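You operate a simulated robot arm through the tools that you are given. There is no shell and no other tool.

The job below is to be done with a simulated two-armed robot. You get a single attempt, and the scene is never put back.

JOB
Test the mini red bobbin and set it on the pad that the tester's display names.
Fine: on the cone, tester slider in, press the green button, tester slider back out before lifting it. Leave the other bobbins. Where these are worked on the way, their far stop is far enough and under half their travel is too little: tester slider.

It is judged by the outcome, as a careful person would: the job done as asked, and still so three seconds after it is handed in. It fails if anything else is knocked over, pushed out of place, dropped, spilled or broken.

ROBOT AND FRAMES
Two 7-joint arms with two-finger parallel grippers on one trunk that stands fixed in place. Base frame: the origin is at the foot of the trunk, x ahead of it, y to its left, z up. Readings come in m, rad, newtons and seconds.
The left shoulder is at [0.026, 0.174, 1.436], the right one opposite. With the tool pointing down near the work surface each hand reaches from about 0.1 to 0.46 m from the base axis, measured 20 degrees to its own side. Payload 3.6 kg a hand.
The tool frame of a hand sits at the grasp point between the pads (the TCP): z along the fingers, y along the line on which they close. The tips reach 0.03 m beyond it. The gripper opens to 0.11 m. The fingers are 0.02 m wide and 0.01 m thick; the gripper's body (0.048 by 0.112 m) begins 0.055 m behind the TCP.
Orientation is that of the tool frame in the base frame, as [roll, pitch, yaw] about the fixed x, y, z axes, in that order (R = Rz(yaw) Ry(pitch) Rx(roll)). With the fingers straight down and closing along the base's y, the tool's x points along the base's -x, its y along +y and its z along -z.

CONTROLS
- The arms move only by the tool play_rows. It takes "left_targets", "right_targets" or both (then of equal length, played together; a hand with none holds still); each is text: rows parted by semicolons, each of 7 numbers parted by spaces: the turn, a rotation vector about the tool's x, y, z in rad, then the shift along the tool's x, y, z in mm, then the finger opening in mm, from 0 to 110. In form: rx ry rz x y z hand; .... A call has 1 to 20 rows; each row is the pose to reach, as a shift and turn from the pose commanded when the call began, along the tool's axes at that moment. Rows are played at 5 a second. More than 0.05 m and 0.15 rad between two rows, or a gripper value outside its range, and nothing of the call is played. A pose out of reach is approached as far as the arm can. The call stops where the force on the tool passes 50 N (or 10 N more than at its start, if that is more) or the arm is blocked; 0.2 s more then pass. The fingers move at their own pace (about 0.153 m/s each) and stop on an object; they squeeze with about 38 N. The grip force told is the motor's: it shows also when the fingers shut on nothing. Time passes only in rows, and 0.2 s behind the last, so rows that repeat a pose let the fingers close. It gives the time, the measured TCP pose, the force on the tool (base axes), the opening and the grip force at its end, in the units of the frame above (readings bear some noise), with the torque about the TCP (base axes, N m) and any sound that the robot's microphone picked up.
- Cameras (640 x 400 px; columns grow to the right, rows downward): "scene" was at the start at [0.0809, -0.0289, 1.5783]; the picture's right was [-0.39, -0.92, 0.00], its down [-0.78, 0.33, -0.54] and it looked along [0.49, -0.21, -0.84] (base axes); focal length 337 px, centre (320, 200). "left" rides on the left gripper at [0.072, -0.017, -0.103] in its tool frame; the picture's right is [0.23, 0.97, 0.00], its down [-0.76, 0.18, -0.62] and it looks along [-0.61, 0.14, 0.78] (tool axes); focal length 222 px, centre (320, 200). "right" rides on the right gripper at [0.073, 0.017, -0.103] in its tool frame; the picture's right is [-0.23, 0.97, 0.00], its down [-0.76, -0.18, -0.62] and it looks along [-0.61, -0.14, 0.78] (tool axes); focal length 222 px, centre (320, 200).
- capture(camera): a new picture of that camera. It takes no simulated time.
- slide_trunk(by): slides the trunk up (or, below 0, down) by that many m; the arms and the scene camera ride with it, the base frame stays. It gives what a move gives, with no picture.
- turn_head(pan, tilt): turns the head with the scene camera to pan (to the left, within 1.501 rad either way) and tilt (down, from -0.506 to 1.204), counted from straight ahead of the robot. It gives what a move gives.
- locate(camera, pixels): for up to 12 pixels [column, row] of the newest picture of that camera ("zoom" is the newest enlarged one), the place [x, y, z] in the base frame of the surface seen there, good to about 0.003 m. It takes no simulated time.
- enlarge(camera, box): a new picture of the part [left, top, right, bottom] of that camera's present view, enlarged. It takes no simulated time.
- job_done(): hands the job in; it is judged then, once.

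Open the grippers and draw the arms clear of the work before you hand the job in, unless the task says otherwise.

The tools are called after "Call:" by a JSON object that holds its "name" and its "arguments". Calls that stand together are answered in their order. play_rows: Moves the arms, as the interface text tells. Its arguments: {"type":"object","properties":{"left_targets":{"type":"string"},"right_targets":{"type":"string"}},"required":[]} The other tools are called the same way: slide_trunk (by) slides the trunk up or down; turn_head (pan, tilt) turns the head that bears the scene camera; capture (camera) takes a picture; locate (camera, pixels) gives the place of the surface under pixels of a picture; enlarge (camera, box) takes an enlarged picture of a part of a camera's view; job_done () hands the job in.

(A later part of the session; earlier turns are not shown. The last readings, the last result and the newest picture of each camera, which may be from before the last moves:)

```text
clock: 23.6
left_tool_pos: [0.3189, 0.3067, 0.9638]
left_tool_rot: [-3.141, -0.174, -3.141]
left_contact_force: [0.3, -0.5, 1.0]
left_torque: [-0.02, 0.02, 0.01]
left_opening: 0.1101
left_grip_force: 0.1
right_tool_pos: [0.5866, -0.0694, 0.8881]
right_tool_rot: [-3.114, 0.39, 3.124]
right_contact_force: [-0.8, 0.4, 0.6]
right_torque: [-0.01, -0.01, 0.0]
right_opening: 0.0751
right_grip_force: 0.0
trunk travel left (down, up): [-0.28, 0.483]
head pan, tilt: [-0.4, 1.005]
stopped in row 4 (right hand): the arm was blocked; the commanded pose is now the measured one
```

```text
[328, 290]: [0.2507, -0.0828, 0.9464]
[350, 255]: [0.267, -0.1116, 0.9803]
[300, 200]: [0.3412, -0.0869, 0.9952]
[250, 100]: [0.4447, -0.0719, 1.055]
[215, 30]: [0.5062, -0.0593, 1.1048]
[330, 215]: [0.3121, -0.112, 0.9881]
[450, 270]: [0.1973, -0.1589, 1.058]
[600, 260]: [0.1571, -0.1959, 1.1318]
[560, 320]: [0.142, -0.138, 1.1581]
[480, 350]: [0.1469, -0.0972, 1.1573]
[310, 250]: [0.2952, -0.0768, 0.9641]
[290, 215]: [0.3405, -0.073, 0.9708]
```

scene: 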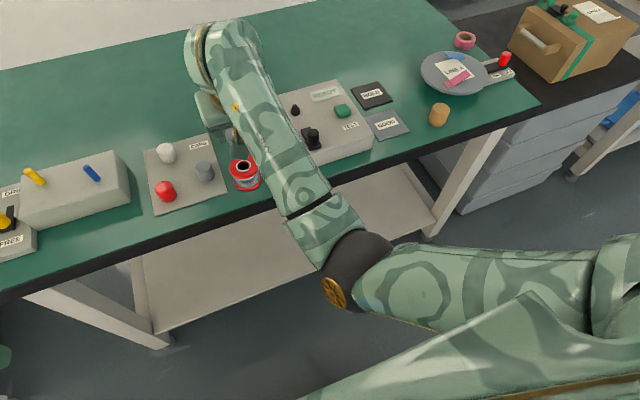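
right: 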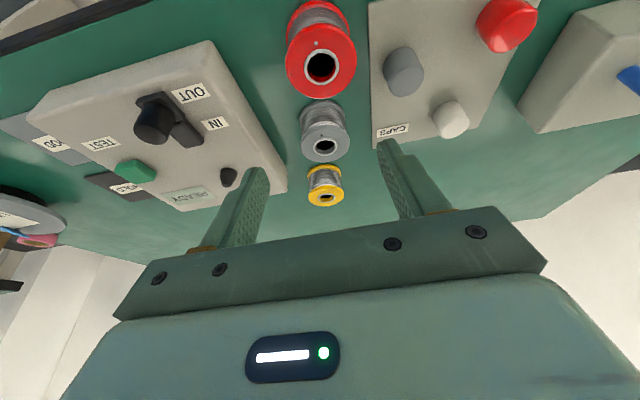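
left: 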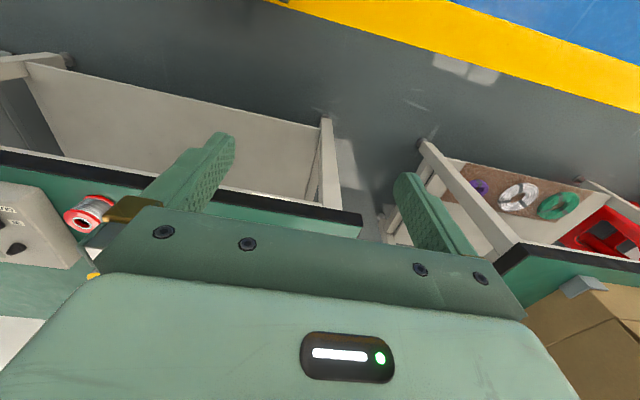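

The elbow sits low and close to the body (0.26,-0.10,0.94): the arm is too folded. Raising the trunk by 0.1 and using a vertical hand should be mid-range for the bobbin, cone and GOOD pad.

Call:
{"name": "slide_trunk", "arguments": {"by": 0.1}}

Call:
{"name": "play_rows", "arguments": {"right_targets": "-0.008 0.1 -0.006 0 0 0 75; -0.016 0.2 -0.012 5 3 5 75; -0.024 0.3 -0.018 15 10 15 75; -0.0307 0.39 -0.0228 27 16 30 75; -0.0307 0.39 -0.0228 38 22 47 75; -0.0307 0.39 -0.0228 38 22 47 75; -0.0307 0.39 -0.0228 38 22 47 75"}}

Call:
{"name": "capture", "arguments": {"camera": "scene"}}

Call:
{"name": "capture", "arguments": {"camera": "right"}}

```text
clock: 24.9
left_tool_pos: [0.3196, 0.305, 1.0634]
left_tool_rot: [3.141, -0.175, 3.141]
left_contact_force: [0.0, -0.1, -0.6]
left_torque: [-0.02, 0.0, 0.02]
left_opening: 0.1099
left_grip_force: 0.0
right_tool_pos: [0.5877, -0.0794, 0.9827]
right_tool_rot: [-3.097, 0.384, 3.118]
right_contact_force: [0.2, -0.2, 0.1]
right_torque: [-0.02, 0.0, 0.01]
right_opening: 0.0746
right_grip_force: 0.0
trunk travel left (down, up): [-0.38, 0.383]
head pan, tilt: [-0.4, 1.005]
```

```text
clock: 26.6
left_tool_pos: [0.3214, 0.3059, 1.0639]
left_tool_rot: [-3.14, -0.174, 3.141]
left_contact_force: [0.6, -0.5, 0.2]
left_torque: [0.01, -0.02, -0.02]
left_opening: 0.1104
left_grip_force: 0.0
right_tool_pos: [0.568, -0.0429, 0.9275]
right_tool_rot: [3.138, -0.007, -3.136]
right_contact_force: [-0.9, 1.1, -0.4]
right_torque: [0.0, 0.01, 0.03]
right_opening: 0.0752
right_grip_force: 0.1
trunk travel left (down, up): [-0.38, 0.383]
head pan, tilt: [-0.4, 1.005]
```

```text
taken
```

scene: 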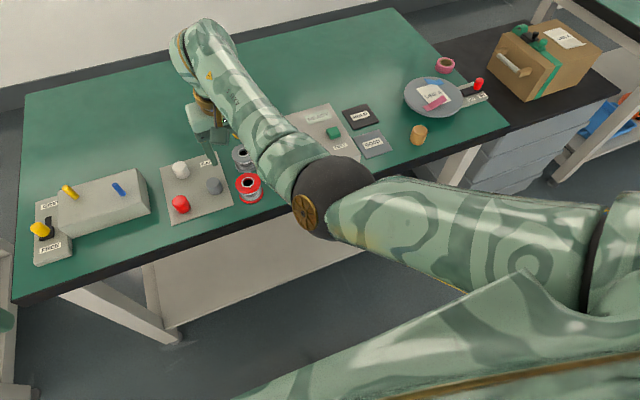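

```text
taken
```

right: 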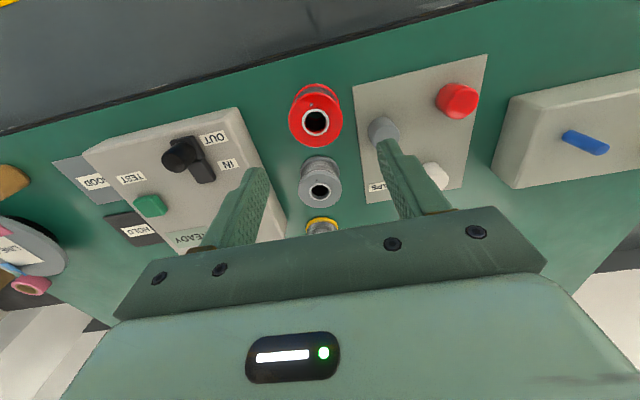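

Vertical above the bobbin at (0.568,-0.043,0.9275), unblocked. I re-measure the bobbin's rim from this nearer view before descending.

Call:
{"name": "enlarge", "arguments": {"camera": "right", "box": [252, 60, 412, 160]}}

Call:
{"name": "locate", "arguments": {"camera": "zoom", "pixels": [[152, 240], [356, 240], [254, 150], [254, 335], [180, 175], [328, 175], [180, 305], [328, 305]]}}

```text
4.00 times, centred on (332, 110) of right
```

zoom: 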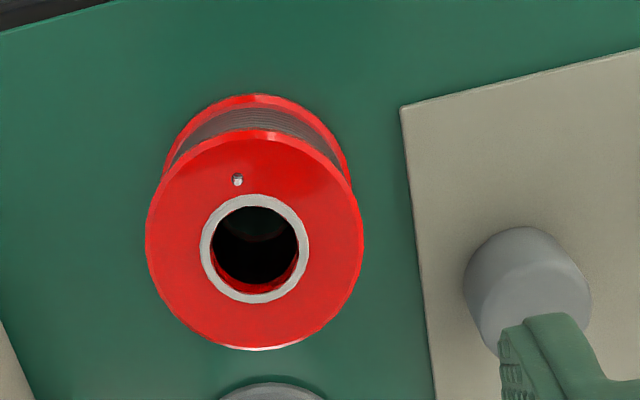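

```text
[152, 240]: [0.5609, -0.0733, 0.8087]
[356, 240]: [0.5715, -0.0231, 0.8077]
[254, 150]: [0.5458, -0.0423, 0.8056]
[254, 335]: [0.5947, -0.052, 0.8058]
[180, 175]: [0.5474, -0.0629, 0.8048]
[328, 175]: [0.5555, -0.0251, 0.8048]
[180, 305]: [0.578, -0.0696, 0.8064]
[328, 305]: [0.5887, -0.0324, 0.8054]
```

Bobbin centre measured ≈(0.568,-0.0475), radius ~25.5 mm. I correct y and descend to z≈0.83 with fingers at 68 mm, then look.

Call:
{"name": "play_rows", "arguments": {"right_targets": "0 0 0 0 -4.5 10 68; 0 0 0 0 -4.5 40 68; 0 0 0 0 -4.5 70 68; 0 0 0 0 -4.5 97 68; 0 0 0 0 -4.5 97 68"}}

Call:
{"name": "capture", "arguments": {"camera": "right"}}

Call:
{"name": "capture", "arguments": {"camera": "scene"}}

```text
clock: 27.8
left_tool_pos: [0.3195, 0.3057, 1.0635]
left_tool_rot: [-3.14, -0.174, 3.141]
left_contact_force: [0.3, 0.0, -0.1]
left_torque: [0.02, 0.01, 0.0]
left_opening: 0.1101
left_grip_force: 0.1
right_tool_pos: [0.5673, -0.0477, 0.8322]
right_tool_rot: [3.137, -0.003, -3.137]
right_contact_force: [-0.7, 0.2, 0.1]
right_torque: [0.03, 0.0, 0.0]
right_opening: 0.068
right_grip_force: 0.0
trunk travel left (down, up): [-0.38, 0.383]
head pan, tilt: [-0.4, 1.005]
```

```text
taken
```

right: 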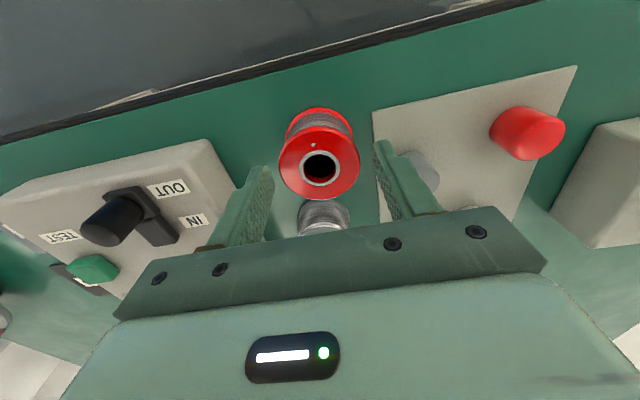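

```text
taken
```

scene: 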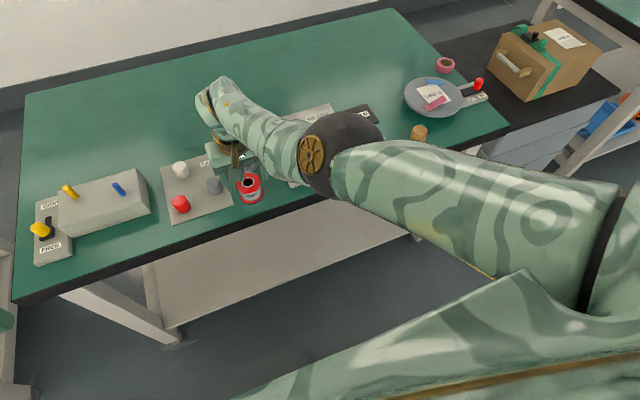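

Fingers straddle the bobbin evenly at z=0.832. Descend 38 mm to z≈0.794 and then close.

Call:
{"name": "play_rows", "arguments": {"right_targets": "0 0 0 0 0 15 68; 0 0 0 0 0 30 68; 0 0 0 0 0 38 68; 0 0 0 0 0 38 68"}}

Call:
{"name": "enlarge", "arguments": {"camera": "scene", "box": [190, 130, 318, 210]}}

Call:
{"name": "capture", "arguments": {"camera": "right"}}

```text
clock: 28.8
left_tool_pos: [0.3203, 0.3053, 1.0637]
left_tool_rot: [-3.141, -0.173, 3.141]
left_contact_force: [0.5, 0.3, -0.3]
left_torque: [0.03, 0.04, -0.04]
left_opening: 0.1097
left_grip_force: 0.2
right_tool_pos: [0.555, -0.053, 0.8024]
right_tool_rot: [3.136, -0.005, -3.137]
right_contact_force: [0.9, -0.3, 0.4]
right_torque: [-0.03, 0.02, -0.01]
right_opening: 0.0681
right_grip_force: 0.2
right hand out of reach, approached as far as the arm can: row 1, 2, 3, 4
trunk travel left (down, up): [-0.38, 0.383]
head pan, tilt: [-0.4, 1.005]
```

```text
5.00 times, centred on (254, 170) of scene
```

zoom: 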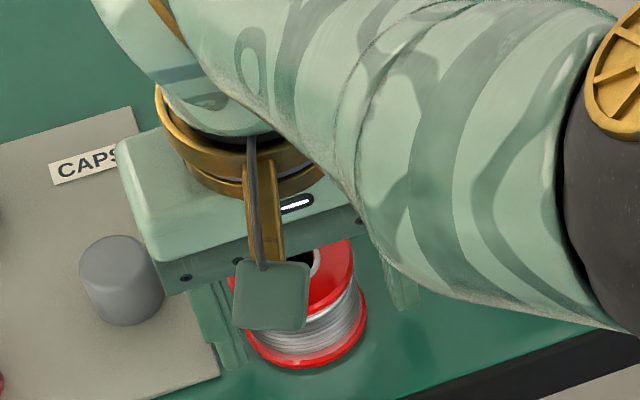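

```text
taken
```

right: 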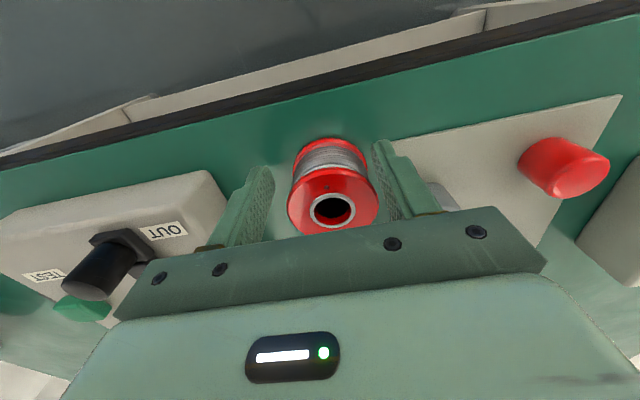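

The arm is at its extension limit here (0.555,-0.053,0.802), so the trunk is a little too high. I lift straight up 90 mm, then lower the trunk 0.07.

Call:
{"name": "play_rows", "arguments": {"right_targets": "0 0 0 0 0 -30 68; 0 0 0 -5 3 -60 68; 0 0 0 -12 5 -100 68; 0 0 0 -12 5 -130 68; 0 0 0 -12 5 -130 68"}}

Call:
{"name": "slide_trunk", "arguments": {"by": -0.07}}

Call:
{"name": "capture", "arguments": {"camera": "right"}}

```text
clock: 29.9
left_tool_pos: [0.3207, 0.3053, 1.0647]
left_tool_rot: [-3.141, -0.175, -3.141]
left_contact_force: [-0.7, 0.2, 0.9]
left_torque: [-0.02, -0.01, 0.0]
left_opening: 0.1102
left_grip_force: 0.1
right_tool_pos: [0.5937, -0.0406, 0.9117]
right_tool_rot: [3.138, -0.006, -3.137]
right_contact_force: [0.0, -0.4, 0.5]
right_torque: [-0.02, 0.03, -0.02]
right_opening: 0.068
right_grip_force: 0.0
right hand out of reach, approached as far as the arm can: row 1, 2, 3, 4, 5
trunk travel left (down, up): [-0.38, 0.383]
head pan, tilt: [-0.4, 1.005]
```

```text
clock: 31.0
left_tool_pos: [0.3193, 0.3061, 0.9951]
left_tool_rot: [-3.141, -0.172, -3.14]
left_contact_force: [-1.0, 0.5, 0.1]
left_torque: [0.02, -0.02, -0.01]
left_opening: 0.1098
left_grip_force: 0.0
right_tool_pos: [0.5939, -0.04, 0.8174]
right_tool_rot: [3.139, -0.054, -3.137]
right_contact_force: [-1.4, 0.4, -0.4]
right_torque: [0.0, -0.02, 0.0]
right_opening: 0.0681
right_grip_force: 0.1
trunk travel left (down, up): [-0.31, 0.453]
head pan, tilt: [-0.4, 1.005]
```

```text
taken
```

right: 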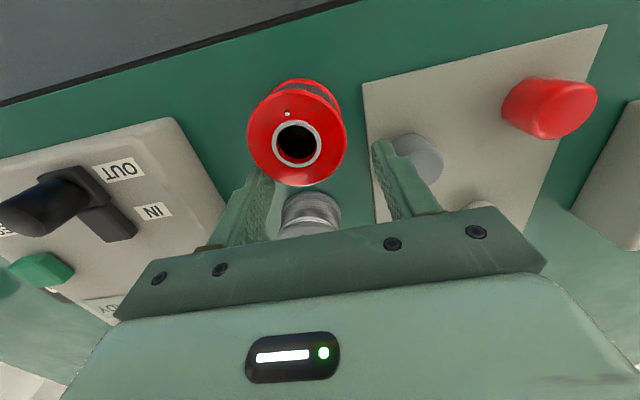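

After the slide the hand sits at (0.594,-0.040,0.817), slightly tilted, fingers beside the bobbin's far edge but not touching (forces ~0). I raise 35 mm, straighten, and re-centre over the bobbin.

Call:
{"name": "play_rows", "arguments": {"right_targets": "0 0 0 0 0 -18 68; 0 -0.02 0 2 0 -35 68; 0 -0.054 0 14 -4 -35 68; 0 -0.054 0 28 -7.5 -34 68; 0 -0.054 0 28 -7.5 -34 68; 0 -0.054 0 28 -7.5 -34 68"}}

Call:
{"name": "capture", "arguments": {"camera": "right"}}

```text
clock: 32.4
left_tool_pos: [0.3195, 0.3054, 0.9946]
left_tool_rot: [-3.141, -0.173, 3.141]
left_contact_force: [-0.1, 0.4, -0.2]
left_torque: [0.02, -0.02, -0.01]
left_opening: 0.11
left_grip_force: 0.0
right_tool_pos: [0.6106, -0.0374, 0.8431]
right_tool_rot: [3.136, -0.006, -3.132]
right_contact_force: [0.0, -1.3, -0.2]
right_torque: [-0.02, 0.0, -0.03]
right_opening: 0.0682
right_grip_force: 0.1
right hand out of reach, approached as far as the arm can: row 1, 2, 3, 4, 5, 6
trunk travel left (down, up): [-0.31, 0.453]
head pan, tilt: [-0.4, 1.005]
```

```text
taken
```

right: 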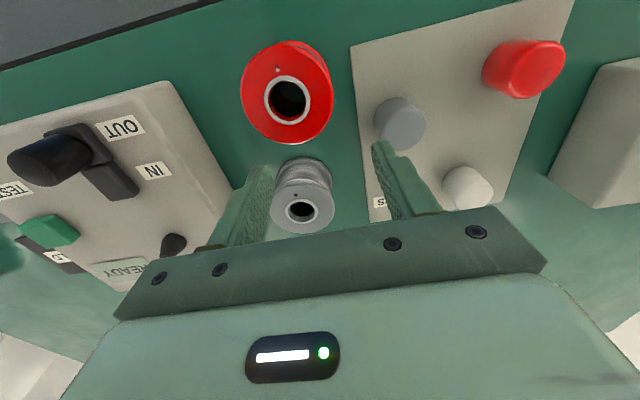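

The hand drifted forward to (0.611,-0.037,0.843) — still constrained in this posture. I look at the arm's posture in the scene view.

Call:
{"name": "capture", "arguments": {"camera": "scene"}}

Call:
{"name": "locate", "arguments": {"camera": "scene", "pixels": [[320, 180], [300, 170], [350, 165], [260, 130], [220, 100], [205, 120], [450, 200], [600, 210], [560, 300], [620, 250], [420, 230], [400, 180]]}}

```text
taken
```

scene: 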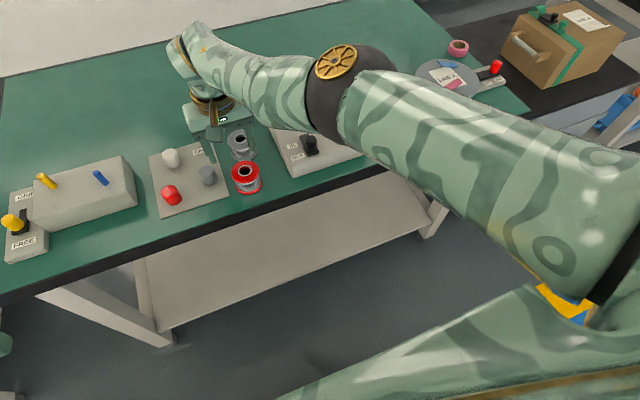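

```text
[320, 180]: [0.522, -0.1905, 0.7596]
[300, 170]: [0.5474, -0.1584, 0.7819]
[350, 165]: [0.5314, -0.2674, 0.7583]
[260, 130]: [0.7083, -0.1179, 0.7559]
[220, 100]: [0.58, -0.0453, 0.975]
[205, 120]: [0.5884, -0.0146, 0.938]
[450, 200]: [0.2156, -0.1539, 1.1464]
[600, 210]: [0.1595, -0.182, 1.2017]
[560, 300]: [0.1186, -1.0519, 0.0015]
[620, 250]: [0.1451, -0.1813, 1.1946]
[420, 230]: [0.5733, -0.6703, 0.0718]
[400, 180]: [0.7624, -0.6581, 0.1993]
```

The elbow is now up and outward (345,75). I test small retracting steps in this posture to see if it follows.

Call:
{"name": "locate", "arguments": {"camera": "scene", "pixels": [[335, 62], [360, 60], [330, 110], [370, 80], [290, 90], [200, 50]]}}

Call:
{"name": "play_rows", "arguments": {"right_targets": "0 0 0 5 0 0 68; 0 0 0 10 -2 0 68; 0 0 0 15 -4 0 68; 0 0 0 20 -6 0 68; 0 0 0 20 -6 0 68; 0 0 0 20 -6 0 68"}}

```text
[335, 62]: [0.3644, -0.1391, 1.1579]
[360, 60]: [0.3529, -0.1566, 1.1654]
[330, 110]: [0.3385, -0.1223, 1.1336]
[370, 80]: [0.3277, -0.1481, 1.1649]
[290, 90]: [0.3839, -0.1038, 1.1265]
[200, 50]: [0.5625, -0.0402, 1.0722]
```

```text
clock: 33.8
left_tool_pos: [0.3212, 0.3056, 0.9934]
left_tool_rot: [3.141, -0.175, 3.14]
left_contact_force: [0.1, -0.5, 0.6]
left_torque: [-0.05, -0.02, -0.02]
left_opening: 0.11
left_grip_force: 0.1
right_tool_pos: [0.6117, -0.0373, 0.8422]
right_tool_rot: [3.137, -0.005, -3.135]
right_contact_force: [0.8, -0.2, 0.5]
right_torque: [-0.03, 0.01, 0.01]
right_opening: 0.0681
right_grip_force: 0.0
right hand out of reach, approached as far as the arm can: row 1, 2, 3, 4, 5, 6
trunk travel left (down, up): [-0.31, 0.453]
head pan, tilt: [-0.4, 1.005]
```

Stuck in this elbow-up posture. I'll go back to the earlier good posture: raise the trunk 0.05, then bring the hand up and right to about (0.50,-0.33,0.98).

Call:
{"name": "slide_trunk", "arguments": {"by": 0.05}}

Call:
{"name": "play_rows", "arguments": {"right_targets": "0 0 0 5 -10 -20 75; 0 0 0 15 -30 -45 75; 0 0 0 30 -65 -65 75; 0 0 0 45 -105 -80 75; 0 0 0 60 -145 -90 75; 0 0 0 75 -185 -90 75; 0 0 0 90 -225 -90 75; 0 0 0 105 -265 -90 75; 0 0 0 115 -295 -90 75; 0 0 0 115 -295 -90 75"}}

Call:
{"name": "capture", "arguments": {"camera": "scene"}}

```text
clock: 34.8
left_tool_pos: [0.3207, 0.3062, 1.0437]
left_tool_rot: [-3.141, -0.174, -3.141]
left_contact_force: [0.1, -0.2, 0.3]
left_torque: [0.01, 0.0, 0.03]
left_opening: 0.1103
left_grip_force: 0.0
right_tool_pos: [0.6094, -0.0368, 0.9067]
right_tool_rot: [3.137, 0.025, -3.137]
right_contact_force: [0.1, -0.4, 0.0]
right_torque: [0.02, 0.01, -0.02]
right_opening: 0.0679
right_grip_force: 0.1
trunk travel left (down, up): [-0.36, 0.403]
head pan, tilt: [-0.4, 1.005]
```

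```text
clock: 37.0
left_tool_pos: [0.3211, 0.3039, 1.0454]
left_tool_rot: [3.14, -0.174, 3.141]
left_contact_force: [-0.2, 0.1, -0.4]
left_torque: [0.04, -0.02, 0.0]
left_opening: 0.11
left_grip_force: 0.1
right_tool_pos: [0.6433, -0.3667, 0.9738]
right_tool_rot: [3.135, 0.025, -3.137]
right_contact_force: [0.1, -0.2, -0.4]
right_torque: [0.05, 0.01, 0.0]
right_opening: 0.0749
right_grip_force: 0.2
right hand out of reach, approached as far as the arm can: row 1, 2, 3, 4, 5, 6, 7, 8, 9, 10
trunk travel left (down, up): [-0.36, 0.403]
head pan, tilt: [-0.4, 1.005]
```

```text
taken
```

scene: 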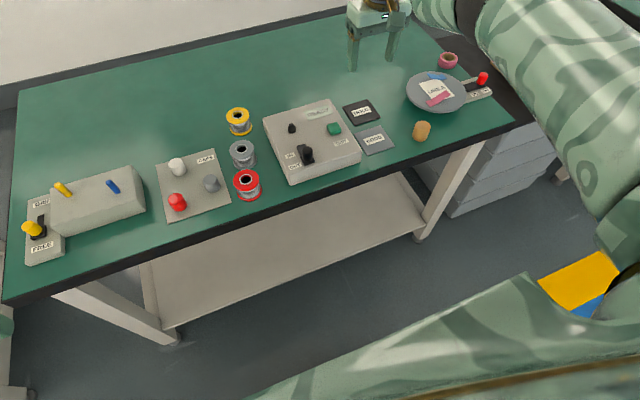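

In this view the whole table is visible and undisturbed. The hand is at (0.643,-0.367,0.974); I try pulling it straight back to fold the arm toward the initial posture.

Call:
{"name": "play_rows", "arguments": {"right_targets": "0 0 0 40 0 0 75; 0 0 0 80 0 0 75; 0 0 0 120 0 0 75; 0 0 0 160 0 0 75; 0 0 0 200 0 0 75; 0 0 0 240 0 0 75; 0 0 0 240 0 0 75; 0 0 0 240 0 0 75"}}

Call:
{"name": "capture", "arguments": {"camera": "scene"}}

```text
clock: 38.8
left_tool_pos: [0.3192, 0.3061, 1.0451]
left_tool_rot: [3.141, -0.175, 3.141]
left_contact_force: [0.2, 0.3, 1.0]
left_torque: [0.03, 0.0, -0.03]
left_opening: 0.11
left_grip_force: 0.1
right_tool_pos: [0.6103, -0.4462, 0.9251]
right_tool_rot: [3.136, 0.026, -3.135]
right_contact_force: [-0.9, 0.0, 0.6]
right_torque: [-0.01, 0.03, 0.02]
right_opening: 0.0752
right_grip_force: 0.0
right hand out of reach, approached as far as the arm can: row 1, 2, 3, 4, 5, 6, 7, 8
trunk travel left (down, up): [-0.36, 0.403]
head pan, tilt: [-0.4, 1.005]
```

```text
taken
```

scene: 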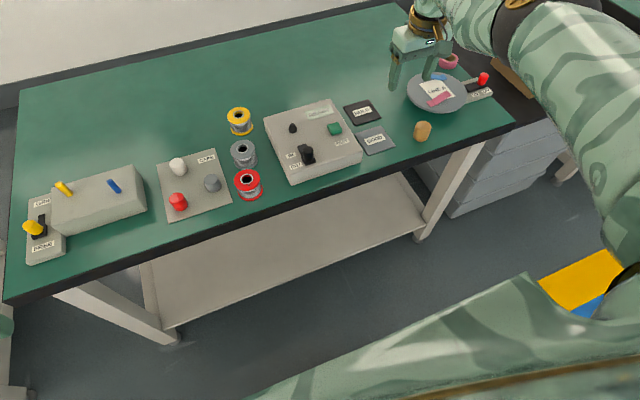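

The arm is nearly straight (singular) with the elbow bulging right. A command left and back should bend the elbow; I try moving +y with retraction, high above the table.

Call:
{"name": "play_rows", "arguments": {"right_targets": "0 0 0 0 20 -30 75; 0 0 0 10 50 -50 75; 0 0 0 30 90 -60 75; 0 0 0 60 125 -70 75; 0 0 0 90 155 -75 75; 0 0 0 120 175 -75 75; 0 0 0 140 185 -75 75; 0 0 0 140 185 -75 75"}}

Call:
{"name": "capture", "arguments": {"camera": "scene"}}

```text
clock: 40.5
left_tool_pos: [0.32, 0.3054, 1.0448]
left_tool_rot: [3.142, -0.172, -3.14]
left_contact_force: [0.3, 0.6, 0.7]
left_torque: [-0.03, -0.01, -0.01]
left_opening: 0.11
left_grip_force: 0.1
right_tool_pos: [0.6567, -0.2834, 0.9834]
right_tool_rot: [3.136, 0.026, -3.137]
right_contact_force: [0.4, -0.6, 0.4]
right_torque: [0.03, 0.01, 0.02]
right_opening: 0.0751
right_grip_force: 0.2
right hand out of reach, approached as far as the arm can: row 1, 2, 3, 4, 5, 6, 7, 8
trunk travel left (down, up): [-0.36, 0.403]
head pan, tilt: [-0.4, 1.005]
```

```text
taken
```

scene: 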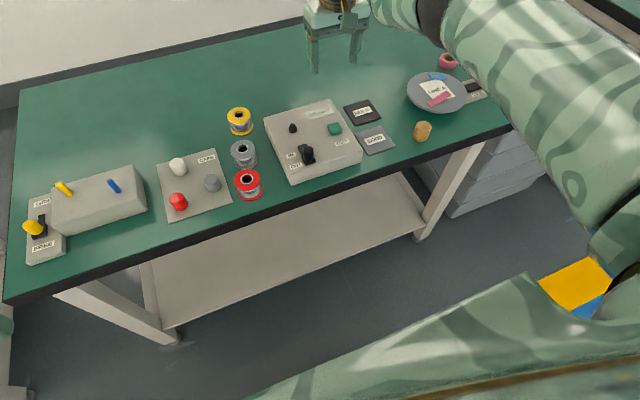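

The hand slides along the arm's maximum-reach sphere: the elbow is straight. Rotating the hand (yaw and tip-back) should force elbow bend; I rotate, then retract.

Call:
{"name": "play_rows", "arguments": {"right_targets": "0 0.05 -0.12 0 0 0 75; 0 0.1 -0.24 0 0 0 75; 0 0.15 -0.36 0 0 0 75; 0 0.2 -0.48 10 0 0 75; 0 0.25 -0.6 30 0 0 75; 0 0.25 -0.6 60 0 0 75; 0 0.25 -0.6 90 0 0 75; 0 0.25 -0.6 120 0 0 75; 0 0.25 -0.6 150 0 0 75; 0 0.25 -0.6 150 0 0 75"}}

Call:
{"name": "capture", "arguments": {"camera": "scene"}}

```text
clock: 42.8
left_tool_pos: [0.3204, 0.3065, 1.0442]
left_tool_rot: [-3.141, -0.174, 3.141]
left_contact_force: [-0.2, -0.2, -0.2]
left_torque: [0.0, 0.0, 0.02]
left_opening: 0.11
left_grip_force: 0.0
right_tool_pos: [0.5007, -0.2839, 0.9744]
right_tool_rot: [3.077, -0.21, -2.527]
right_contact_force: [0.2, 0.5, -0.6]
right_torque: [0.0, -0.01, 0.0]
right_opening: 0.0751
right_grip_force: 0.1
right hand out of reach, approached as far as the arm can: row 1, 2, 3, 4, 5
trunk travel left (down, up): [-0.36, 0.403]
head pan, tilt: [-0.4, 1.005]
```

```text
taken
```

scene: 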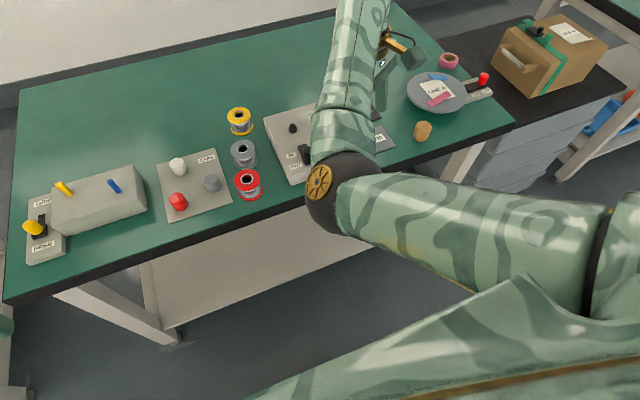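

Unstuck: the elbow is bent again with the hand at (0.501,-0.284,0.974). I rotate back to a square orientation with a mild 0.2 rad forward tilt, in place.

Call:
{"name": "play_rows", "arguments": {"right_targets": "0.0098 -0.0695 0.101 0 0 0 75; 0.0195 -0.139 0.202 0 0 0 75; 0.0293 -0.2085 0.303 0 0 0 75; 0.039 -0.278 0.404 0 0 0 75; 0.0488 -0.3475 0.505 0 0 0 75; 0.0585 -0.417 0.6061 0 0 0 75; 0.0585 -0.417 0.6061 0 0 0 75; 0.0585 -0.417 0.6061 0 0 0 75"}}

```text
clock: 44.5
left_tool_pos: [0.3205, 0.3058, 1.0447]
left_tool_rot: [3.141, -0.171, 3.141]
left_contact_force: [-0.3, 0.5, -0.4]
left_torque: [-0.03, 0.01, -0.02]
left_opening: 0.1098
left_grip_force: 0.1
right_tool_pos: [0.5023, -0.2815, 0.9737]
right_tool_rot: [-3.14, 0.201, -3.142]
right_contact_force: [-0.4, 0.2, -0.6]
right_torque: [0.01, 0.03, -0.03]
right_opening: 0.075
right_grip_force: 0.0
trunk travel left (down, up): [-0.36, 0.403]
head pan, tilt: [-0.4, 1.005]
```

Good. I move it over the red bobbin at z≈0.96 with this tilt.

Call:
{"name": "play_rows", "arguments": {"right_targets": "0 0 0 -10 40 4 75; 0 0 0 -20 80 8 75; 0 0 0 -30 120 12 75; 0 0 0 -40 160 16 75; 0 0 0 -50 200 18 75; 0 0 0 -60 233 20 75; 0 0 0 -60 233 20 75; 0 0 0 -60 233 20 75"}}

Call:
{"name": "capture", "arguments": {"camera": "scene"}}

```text
clock: 46.4
left_tool_pos: [0.3201, 0.3053, 1.0436]
left_tool_rot: [-3.14, -0.173, -3.142]
left_contact_force: [0.3, 0.1, -0.5]
left_torque: [0.0, -0.02, 0.02]
left_opening: 0.1102
left_grip_force: 0.1
right_tool_pos: [0.5635, -0.048, 0.9668]
right_tool_rot: [-3.138, 0.203, -3.139]
right_contact_force: [0.0, 0.0, -0.8]
right_torque: [-0.01, 0.04, 0.0]
right_opening: 0.0748
right_grip_force: 0.1
trunk travel left (down, up): [-0.36, 0.403]
head pan, tilt: [-0.4, 1.005]
```

```text
taken
```

scene: 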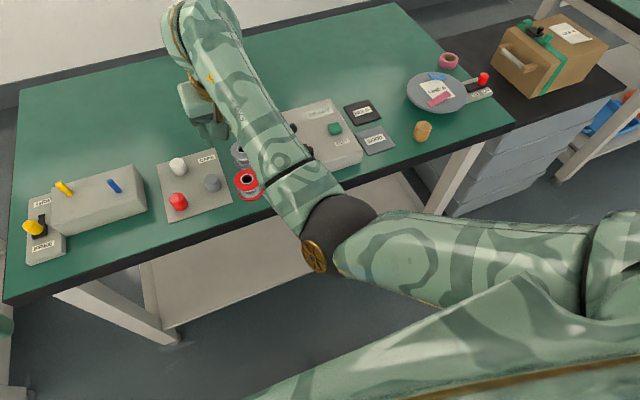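

Pose reached exactly, (0.5635,-0.048,0.967). I descend to z≈0.885, which straightens the arm some, then slide the trunk down 0.045 to get reach for the final descent.

Call:
{"name": "play_rows", "arguments": {"right_targets": "0 0 0 4 0 27 75; 0 0 0 9 0 54 72; 0 0 0 13.5 0 80 70; 0 0 0 13.5 0 80 70; 0 0 0 13.5 0 80 70"}}

Call:
{"name": "slide_trunk", "arguments": {"by": -0.045}}

Call:
{"name": "capture", "arguments": {"camera": "right"}}

Call:
{"name": "capture", "arguments": {"camera": "scene"}}

```text
clock: 47.5
left_tool_pos: [0.3197, 0.3064, 1.0451]
left_tool_rot: [-3.141, -0.171, -3.142]
left_contact_force: [-1.1, -0.2, -0.2]
left_torque: [0.0, 0.01, -0.02]
left_opening: 0.1098
left_grip_force: 0.0
right_tool_pos: [0.5751, -0.0577, 0.8921]
right_tool_rot: [-3.129, 0.217, 3.131]
right_contact_force: [-0.5, -0.2, -0.2]
right_torque: [0.0, -0.01, 0.02]
right_opening: 0.0701
right_grip_force: 0.2
trunk travel left (down, up): [-0.36, 0.403]
head pan, tilt: [-0.4, 1.005]
```

```text
clock: 48.4
left_tool_pos: [0.3202, 0.3062, 0.9993]
left_tool_rot: [3.142, -0.173, 3.141]
left_contact_force: [-0.3, 0.3, 0.0]
left_torque: [0.01, -0.03, -0.02]
left_opening: 0.1099
left_grip_force: 0.0
right_tool_pos: [0.5784, -0.0579, 0.8526]
right_tool_rot: [-3.129, 0.227, 3.129]
right_contact_force: [0.7, -0.2, -0.1]
right_torque: [0.02, 0.06, -0.03]
right_opening: 0.0699
right_grip_force: 0.0
trunk travel left (down, up): [-0.315, 0.448]
head pan, tilt: [-0.4, 1.005]
```

```text
taken
```

right: 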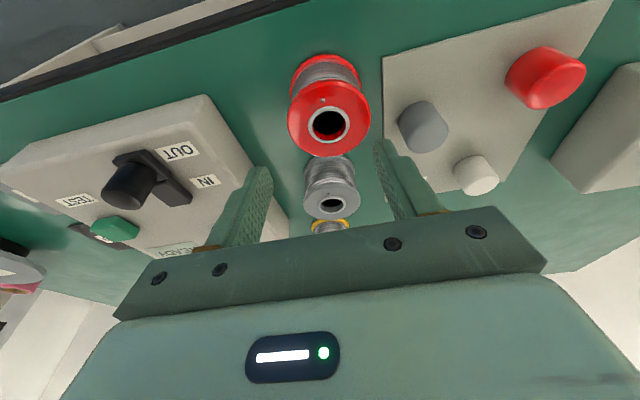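

```text
taken
```

scene: 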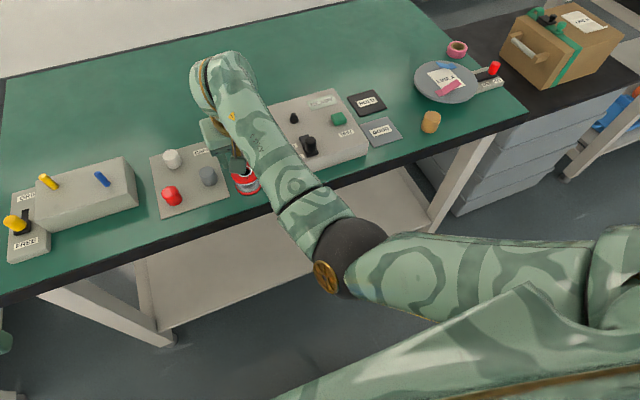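

The deviation (+x,−y) shows the folded upper arm pressing on the torso with this tilt; vertical was free before. I go back to vertical here, at trunk −0.235, and re-read the pose.

Call:
{"name": "play_rows", "arguments": {"right_targets": "0 0.07 0 -2 0 -10 70; 0 0.14 0 -4 0 -20 70; 0 0.21 0 -4 0 -20 70; 0 0.21 0 -4 0 -20 70; 0 0.21 0 -4 0 -20 70"}}

Call:
{"name": "capture", "arguments": {"camera": "right"}}

```text
clock: 49.6
left_tool_pos: [0.3207, 0.3051, 0.9984]
left_tool_rot: [-3.141, -0.174, -3.141]
left_contact_force: [-0.3, -0.2, 0.3]
left_torque: [0.03, 0.0, 0.02]
left_opening: 0.1101
left_grip_force: 0.0
right_tool_pos: [0.5677, -0.0462, 0.8601]
right_tool_rot: [-3.139, -0.01, 3.141]
right_contact_force: [0.6, -0.7, -0.3]
right_torque: [0.0, -0.02, 0.02]
right_opening: 0.0698
right_grip_force: 0.1
trunk travel left (down, up): [-0.315, 0.448]
head pan, tilt: [-0.4, 1.005]
```

```text
taken
```

right: 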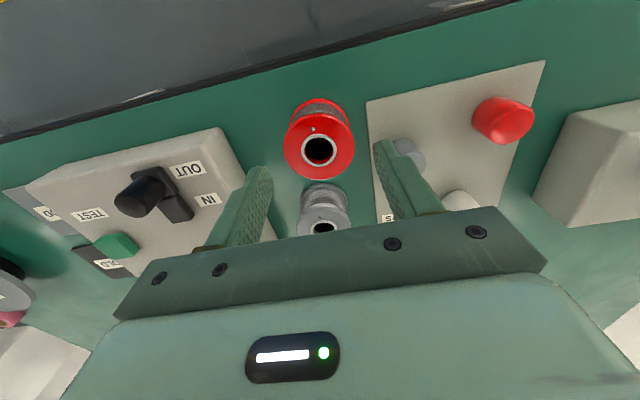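

Exactly over the bobbin, (0.568,-0.046,0.860), vertical and free. Descend to 0.82, then 0.794.

Call:
{"name": "play_rows", "arguments": {"right_targets": "0 0 0 0 -1.5 20 70; 0 0 0 0 -1.5 40 70; 0 0 0 0 -1.5 40 70; 0 0 0 0 -1.5 53 70; 0 0 0 0 -1.5 66 70; 0 0 0 0 -1.5 66 70; 0 0 0 0 -1.5 66 70"}}

Call:
{"name": "capture", "arguments": {"camera": "right"}}

Call:
{"name": "enlarge", "arguments": {"camera": "scene", "box": [170, 110, 330, 210]}}

```text
clock: 51.2
left_tool_pos: [0.32, 0.3065, 0.999]
left_tool_rot: [3.141, -0.173, 3.14]
left_contact_force: [0.6, 0.7, -0.4]
left_torque: [0.0, -0.03, 0.02]
left_opening: 0.1099
left_grip_force: 0.1
right_tool_pos: [0.566, -0.0482, 0.7954]
right_tool_rot: [-3.14, -0.006, -3.141]
right_contact_force: [0.0, -0.3, -0.1]
right_torque: [-0.02, 0.0, 0.01]
right_opening: 0.07
right_grip_force: 0.1
trunk travel left (down, up): [-0.315, 0.448]
head pan, tilt: [-0.4, 1.005]
```

```text
taken
```

right: 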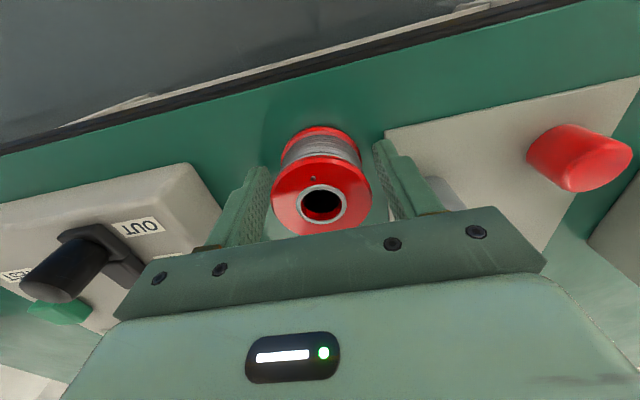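

```text
4.00 times, centred on (250, 160) of scene
```

zoom: 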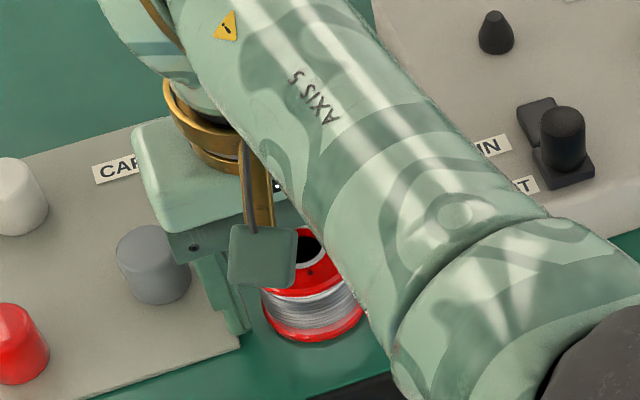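

In place with no contact (0.566,-0.048,0.7954). Now I close the fingers on the bobbin.

Call:
{"name": "play_rows", "arguments": {"right_targets": "0 0 0 0 0 0 56; 0 0 0 0 0 0 40; 0 0 0 0 0 0 20; 0 0 0 0 0 0 20"}}

Call:
{"name": "capture", "arguments": {"camera": "right"}}

```text
clock: 52.2
left_tool_pos: [0.3204, 0.3061, 0.9999]
left_tool_rot: [3.141, -0.173, -3.141]
left_contact_force: [0.1, 0.5, -0.1]
left_torque: [0.0, 0.01, 0.01]
left_opening: 0.1099
left_grip_force: 0.0
right_tool_pos: [0.5673, -0.0479, 0.7954]
right_tool_rot: [-3.142, -0.008, -3.142]
right_contact_force: [0.1, -0.4, 0.2]
right_torque: [0.05, 0.01, -0.02]
right_opening: 0.0553
right_grip_force: 37.9
trunk travel left (down, up): [-0.315, 0.448]
head pan, tilt: [-0.4, 1.005]
```

```text
taken
```

right: 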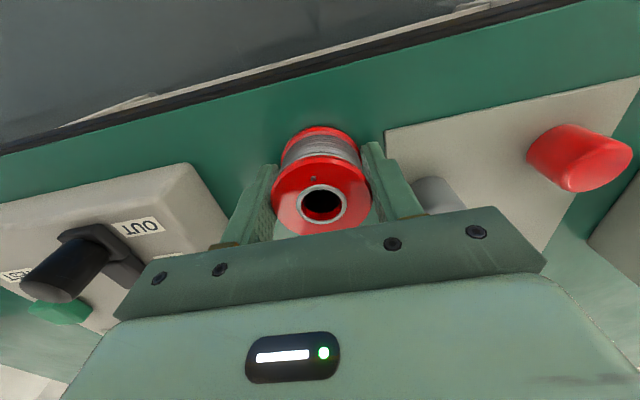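

Gripped at 55.3 mm opening with 37.9 N. I lift 20 mm first, watching the held bobbin.

Call:
{"name": "play_rows", "arguments": {"right_targets": "0 0 0 0 0 -8 20; 0 0 0 0 0 -20 20; 0 0 0 0 0 -20 20"}}

Call:
{"name": "enlarge", "arguments": {"camera": "right", "box": [240, 110, 400, 250]}}

Call:
{"name": "enlarge", "arguments": {"camera": "scene", "box": [170, 110, 330, 210]}}

```text
clock: 53.0
left_tool_pos: [0.3203, 0.3059, 0.9988]
left_tool_rot: [-3.141, -0.174, 3.141]
left_contact_force: [0.0, -0.2, 0.0]
left_torque: [0.0, 0.04, 0.0]
left_opening: 0.11
left_grip_force: 0.0
right_tool_pos: [0.5674, -0.0483, 0.8153]
right_tool_rot: [-3.141, -0.009, -3.141]
right_contact_force: [-0.6, -0.3, -2.0]
right_torque: [0.02, 0.0, 0.03]
right_opening: 0.0553
right_grip_force: 37.8
trunk travel left (down, up): [-0.315, 0.448]
head pan, tilt: [-0.4, 1.005]
```

```text
2.86 times, centred on (320, 180) of right
```

zoom: 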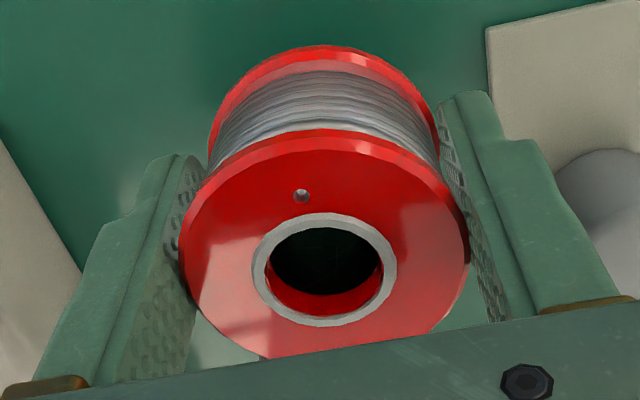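

```text
4.00 times, centred on (250, 160) of scene
```

zoom: 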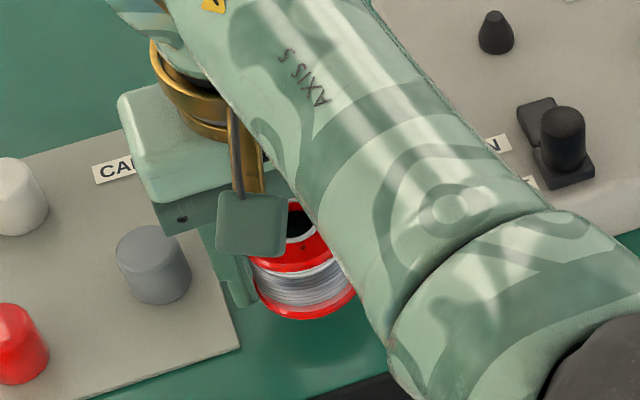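

Lifted; load about 2 N, bobbin upright. I locate the ring's edge points to find the hole's centre relative to the TCP.

Call:
{"name": "capture", "arguments": {"camera": "right"}}

Call:
{"name": "locate", "arguments": {"camera": "right", "pixels": [[298.5, 204], [345, 204], [322, 186.5], [322, 222], [306, 192], [338, 192], [306, 217], [338, 217], [275, 204], [368, 204], [322, 160], [321, 228]]}}

```text
taken
```

right: 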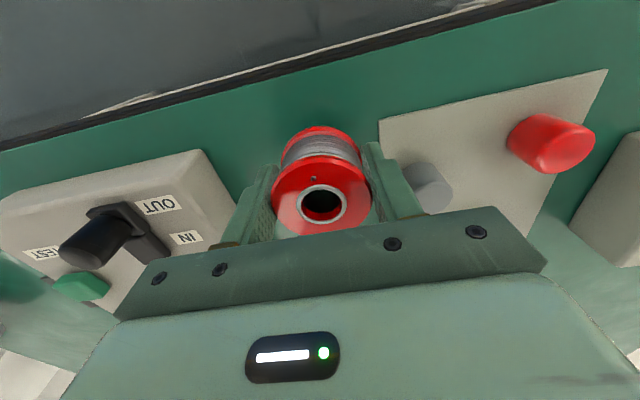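

```text
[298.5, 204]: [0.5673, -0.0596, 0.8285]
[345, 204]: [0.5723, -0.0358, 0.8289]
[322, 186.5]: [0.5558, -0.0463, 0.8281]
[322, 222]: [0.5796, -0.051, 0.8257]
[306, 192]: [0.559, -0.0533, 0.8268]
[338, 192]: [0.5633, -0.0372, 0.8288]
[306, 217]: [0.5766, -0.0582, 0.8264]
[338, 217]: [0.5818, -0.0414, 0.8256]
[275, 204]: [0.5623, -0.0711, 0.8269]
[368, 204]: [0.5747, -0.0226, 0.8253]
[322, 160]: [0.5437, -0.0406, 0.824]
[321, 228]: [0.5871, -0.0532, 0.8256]
```

The hole centre is ≈(0.569,-0.048), i.e. +2 mm in x from the TCP; the bobbin bottom is ~35 mm below the TCP, so it will seat at TCP z≈0.840. I lift straight up and move toward (0.60,-0.15,0.96), then lower the trunk.

Call:
{"name": "play_rows", "arguments": {"right_targets": "0 0 0 0 0 -35 20; 0 0 0 0 0 -70 20; 0 0 0 -5 -15 -100 20; 0 0 0 -15 -45 -120 20; 0 0 0 -25 -75 -135 20; 0 0 0 -33 -102 -145 20; 0 0 0 -33 -102 -145 20; 0 0 0 -33 -102 -145 20"}}

Call:
{"name": "capture", "arguments": {"camera": "scene"}}

```text
clock: 54.8
left_tool_pos: [0.3207, 0.3053, 0.9988]
left_tool_rot: [3.139, -0.175, -3.141]
left_contact_force: [0.6, 0.0, 0.3]
left_torque: [-0.02, -0.02, 0.0]
left_opening: 0.1103
left_grip_force: 0.1
right_tool_pos: [0.6012, -0.1511, 0.9592]
right_tool_rot: [-3.141, -0.01, 3.141]
right_contact_force: [0.3, 0.1, -0.8]
right_torque: [0.04, -0.02, 0.0]
right_opening: 0.0552
right_grip_force: 38.2
trunk travel left (down, up): [-0.315, 0.448]
head pan, tilt: [-0.4, 1.005]
```

```text
taken
```

scene: 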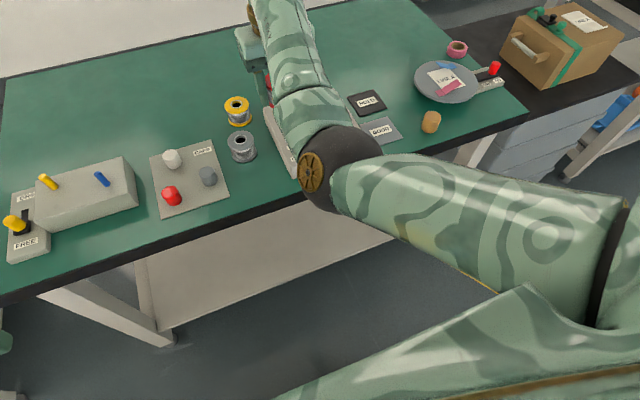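

Carrying well at (0.601,-0.151,0.959). I lower the trunk in small slides, re-raising the hand between, to keep the bobbin's bottom (TCP−35 mm) clear of the tester (knob top 0.842).

Call:
{"name": "slide_trunk", "arguments": {"by": -0.05}}

```text
clock: 55.7
left_tool_pos: [0.3199, 0.306, 0.949]
left_tool_rot: [-3.141, -0.173, 3.141]
left_contact_force: [-0.3, -0.6, 0.3]
left_torque: [-0.02, 0.0, -0.02]
left_opening: 0.1098
left_grip_force: 0.0
right_tool_pos: [0.601, -0.1495, 0.9107]
right_tool_rot: [-3.14, -0.009, -3.141]
right_contact_force: [0.1, 0.6, -0.7]
right_torque: [0.0, 0.03, 0.01]
right_opening: 0.0551
right_grip_force: 38.5
trunk travel left (down, up): [-0.265, 0.498]
head pan, tilt: [-0.4, 1.005]
```

Slide tracked exactly (z 0.911). I look from the wrist camera to refine the cone's location.

Call:
{"name": "capture", "arguments": {"camera": "right"}}

Call:
{"name": "capture", "arguments": {"camera": "scene"}}

```text
taken
```

right: 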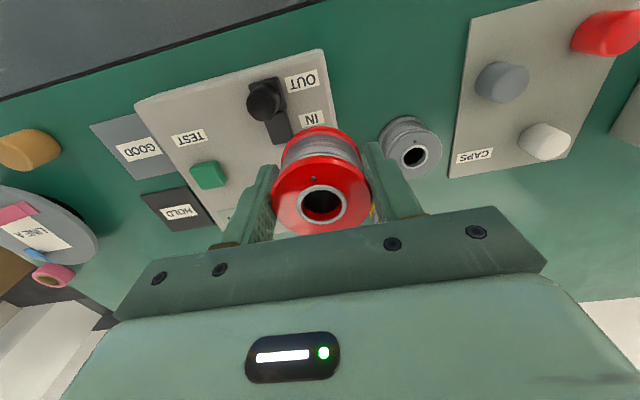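

```text
taken
```

scene: 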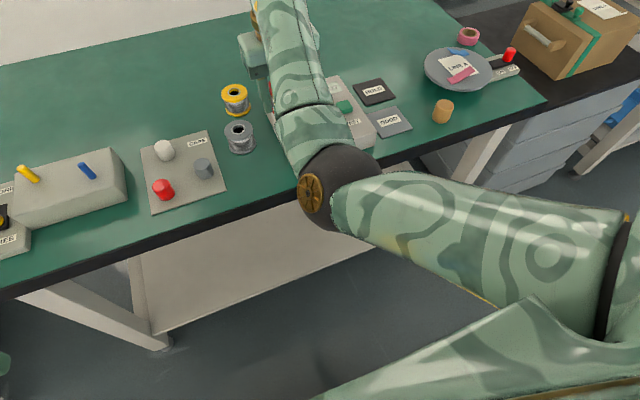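

Cone hidden from both cameras now, but earlier measurements from two views give its axis ≈(0.6625,-0.1895), base radius ~9 mm versus hole radius ~10.8 mm. I move toward a hover point over it, checking reach partway.

Call:
{"name": "play_rows", "arguments": {"right_targets": "0 0 0 -10 -10 -12 20; 0 0 0 -22 -22 -20 20; 0 0 0 -36 -34 -20 20; 0 0 0 -36 -34 -20 20"}}

```text
clock: 56.7
left_tool_pos: [0.3209, 0.3069, 0.9497]
left_tool_rot: [-3.141, -0.173, -3.142]
left_contact_force: [0.6, 0.9, -0.7]
left_torque: [0.03, 0.0, 0.01]
left_opening: 0.1101
left_grip_force: 0.1
right_tool_pos: [0.6383, -0.1841, 0.9298]
right_tool_rot: [-3.139, -0.008, 3.141]
right_contact_force: [-0.2, -0.5, -1.2]
right_torque: [0.0, -0.03, -0.03]
right_opening: 0.0552
right_grip_force: 38.1
trunk travel left (down, up): [-0.265, 0.498]
head pan, tilt: [-0.4, 1.005]
```

Tracking well, (0.638,-0.184,0.930). Continue to (0.6605,-0.1895).

Call:
{"name": "play_rows", "arguments": {"right_targets": "0 0 0 -11 -3 0 20; 0 0 0 -22 -5.5 0 20; 0 0 0 -22 -5.5 0 20; 0 0 0 -22 -5.5 0 20"}}

Call:
{"name": "capture", "arguments": {"camera": "scene"}}

Call:
{"name": "capture", "arguments": {"camera": "right"}}

Call:
{"name": "capture", "arguments": {"camera": "left"}}

```text
clock: 57.7
left_tool_pos: [0.3194, 0.306, 0.9491]
left_tool_rot: [3.141, -0.174, -3.141]
left_contact_force: [-0.5, 0.3, -0.4]
left_torque: [0.01, 0.01, 0.0]
left_opening: 0.11
left_grip_force: 0.0
right_tool_pos: [0.6607, -0.1905, 0.9302]
right_tool_rot: [-3.141, -0.008, 3.14]
right_contact_force: [0.3, -0.1, -1.7]
right_torque: [-0.01, 0.02, -0.01]
right_opening: 0.0552
right_grip_force: 38.2
trunk travel left (down, up): [-0.265, 0.498]
head pan, tilt: [-0.4, 1.005]
```

```text
taken
```

scene: 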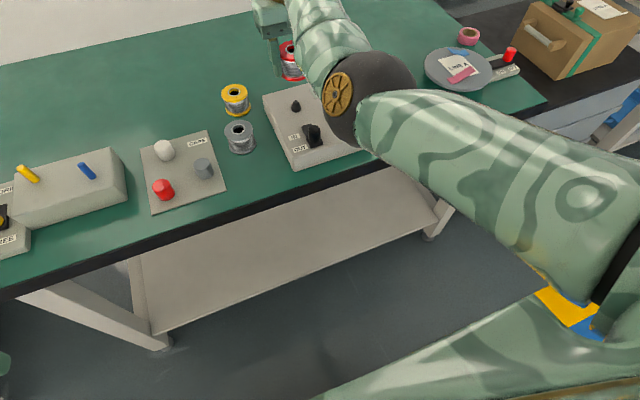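

```text
taken
```

right: 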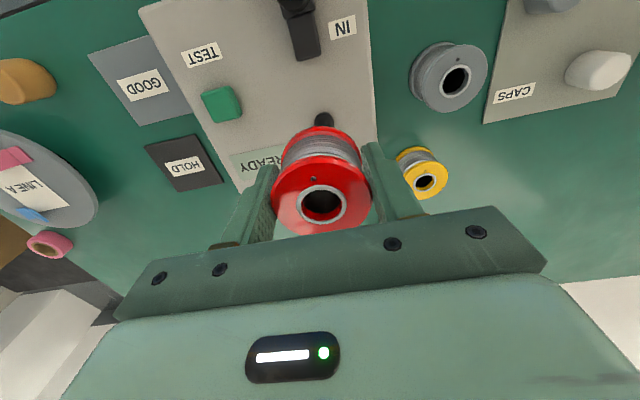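

```text
taken
```

left: 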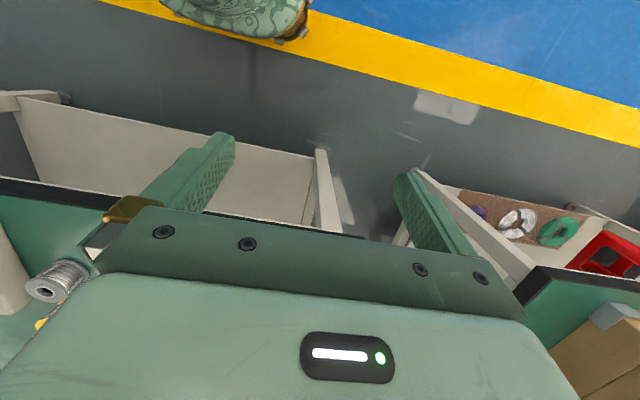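

Both cameras now see the cone (scene (296,106), right (325,120)). I enlarge and measure it and the bobbin.

Call:
{"name": "enlarge", "arguments": {"camera": "right", "box": [276, 90, 372, 150]}}

Call:
{"name": "enlarge", "arguments": {"camera": "scene", "box": [264, 80, 328, 120]}}

```text
6.67 times, centred on (324, 120) of right
```

zoom: 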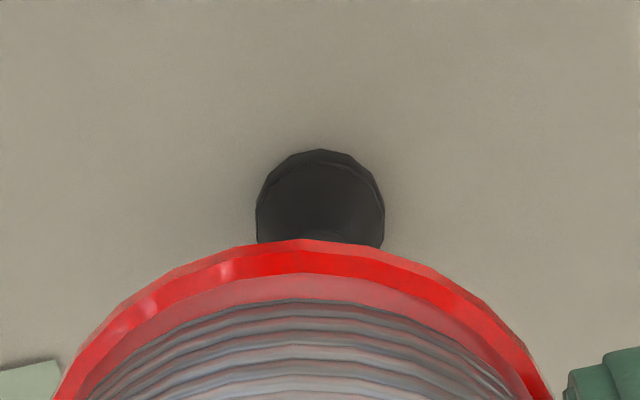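

```text
10.00 times, centred on (296, 100) of scene
```

zoom: 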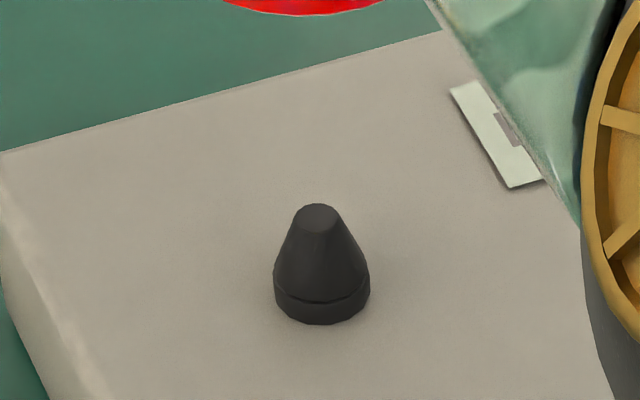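

I locate the cone's tip and base outline points in this zoom.

Call:
{"name": "locate", "arguments": {"camera": "zoom", "pixels": [[317, 217], [310, 215], [325, 215], [317, 208], [317, 226], [277, 280], [368, 280], [322, 312], [278, 298], [366, 298], [322, 330], [322, 260]]}}

Call:
{"name": "locate", "arguments": {"camera": "right", "pixels": [[316, 121], [333, 121], [324.5, 115], [324.5, 118], [324.5, 123]]}}

```text
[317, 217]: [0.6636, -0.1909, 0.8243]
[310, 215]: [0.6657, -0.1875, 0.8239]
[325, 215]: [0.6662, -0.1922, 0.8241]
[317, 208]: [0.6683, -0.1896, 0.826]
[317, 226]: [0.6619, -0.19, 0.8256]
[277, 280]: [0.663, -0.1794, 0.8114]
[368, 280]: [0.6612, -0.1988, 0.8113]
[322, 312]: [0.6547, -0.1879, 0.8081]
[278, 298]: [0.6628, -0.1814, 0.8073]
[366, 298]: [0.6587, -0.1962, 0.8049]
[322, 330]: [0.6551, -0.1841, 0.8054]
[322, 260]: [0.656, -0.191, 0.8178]
```

```text
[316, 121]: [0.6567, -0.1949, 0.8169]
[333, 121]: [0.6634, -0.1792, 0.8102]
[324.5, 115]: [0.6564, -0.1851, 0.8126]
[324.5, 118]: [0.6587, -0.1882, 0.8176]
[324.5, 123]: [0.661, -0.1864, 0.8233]
```

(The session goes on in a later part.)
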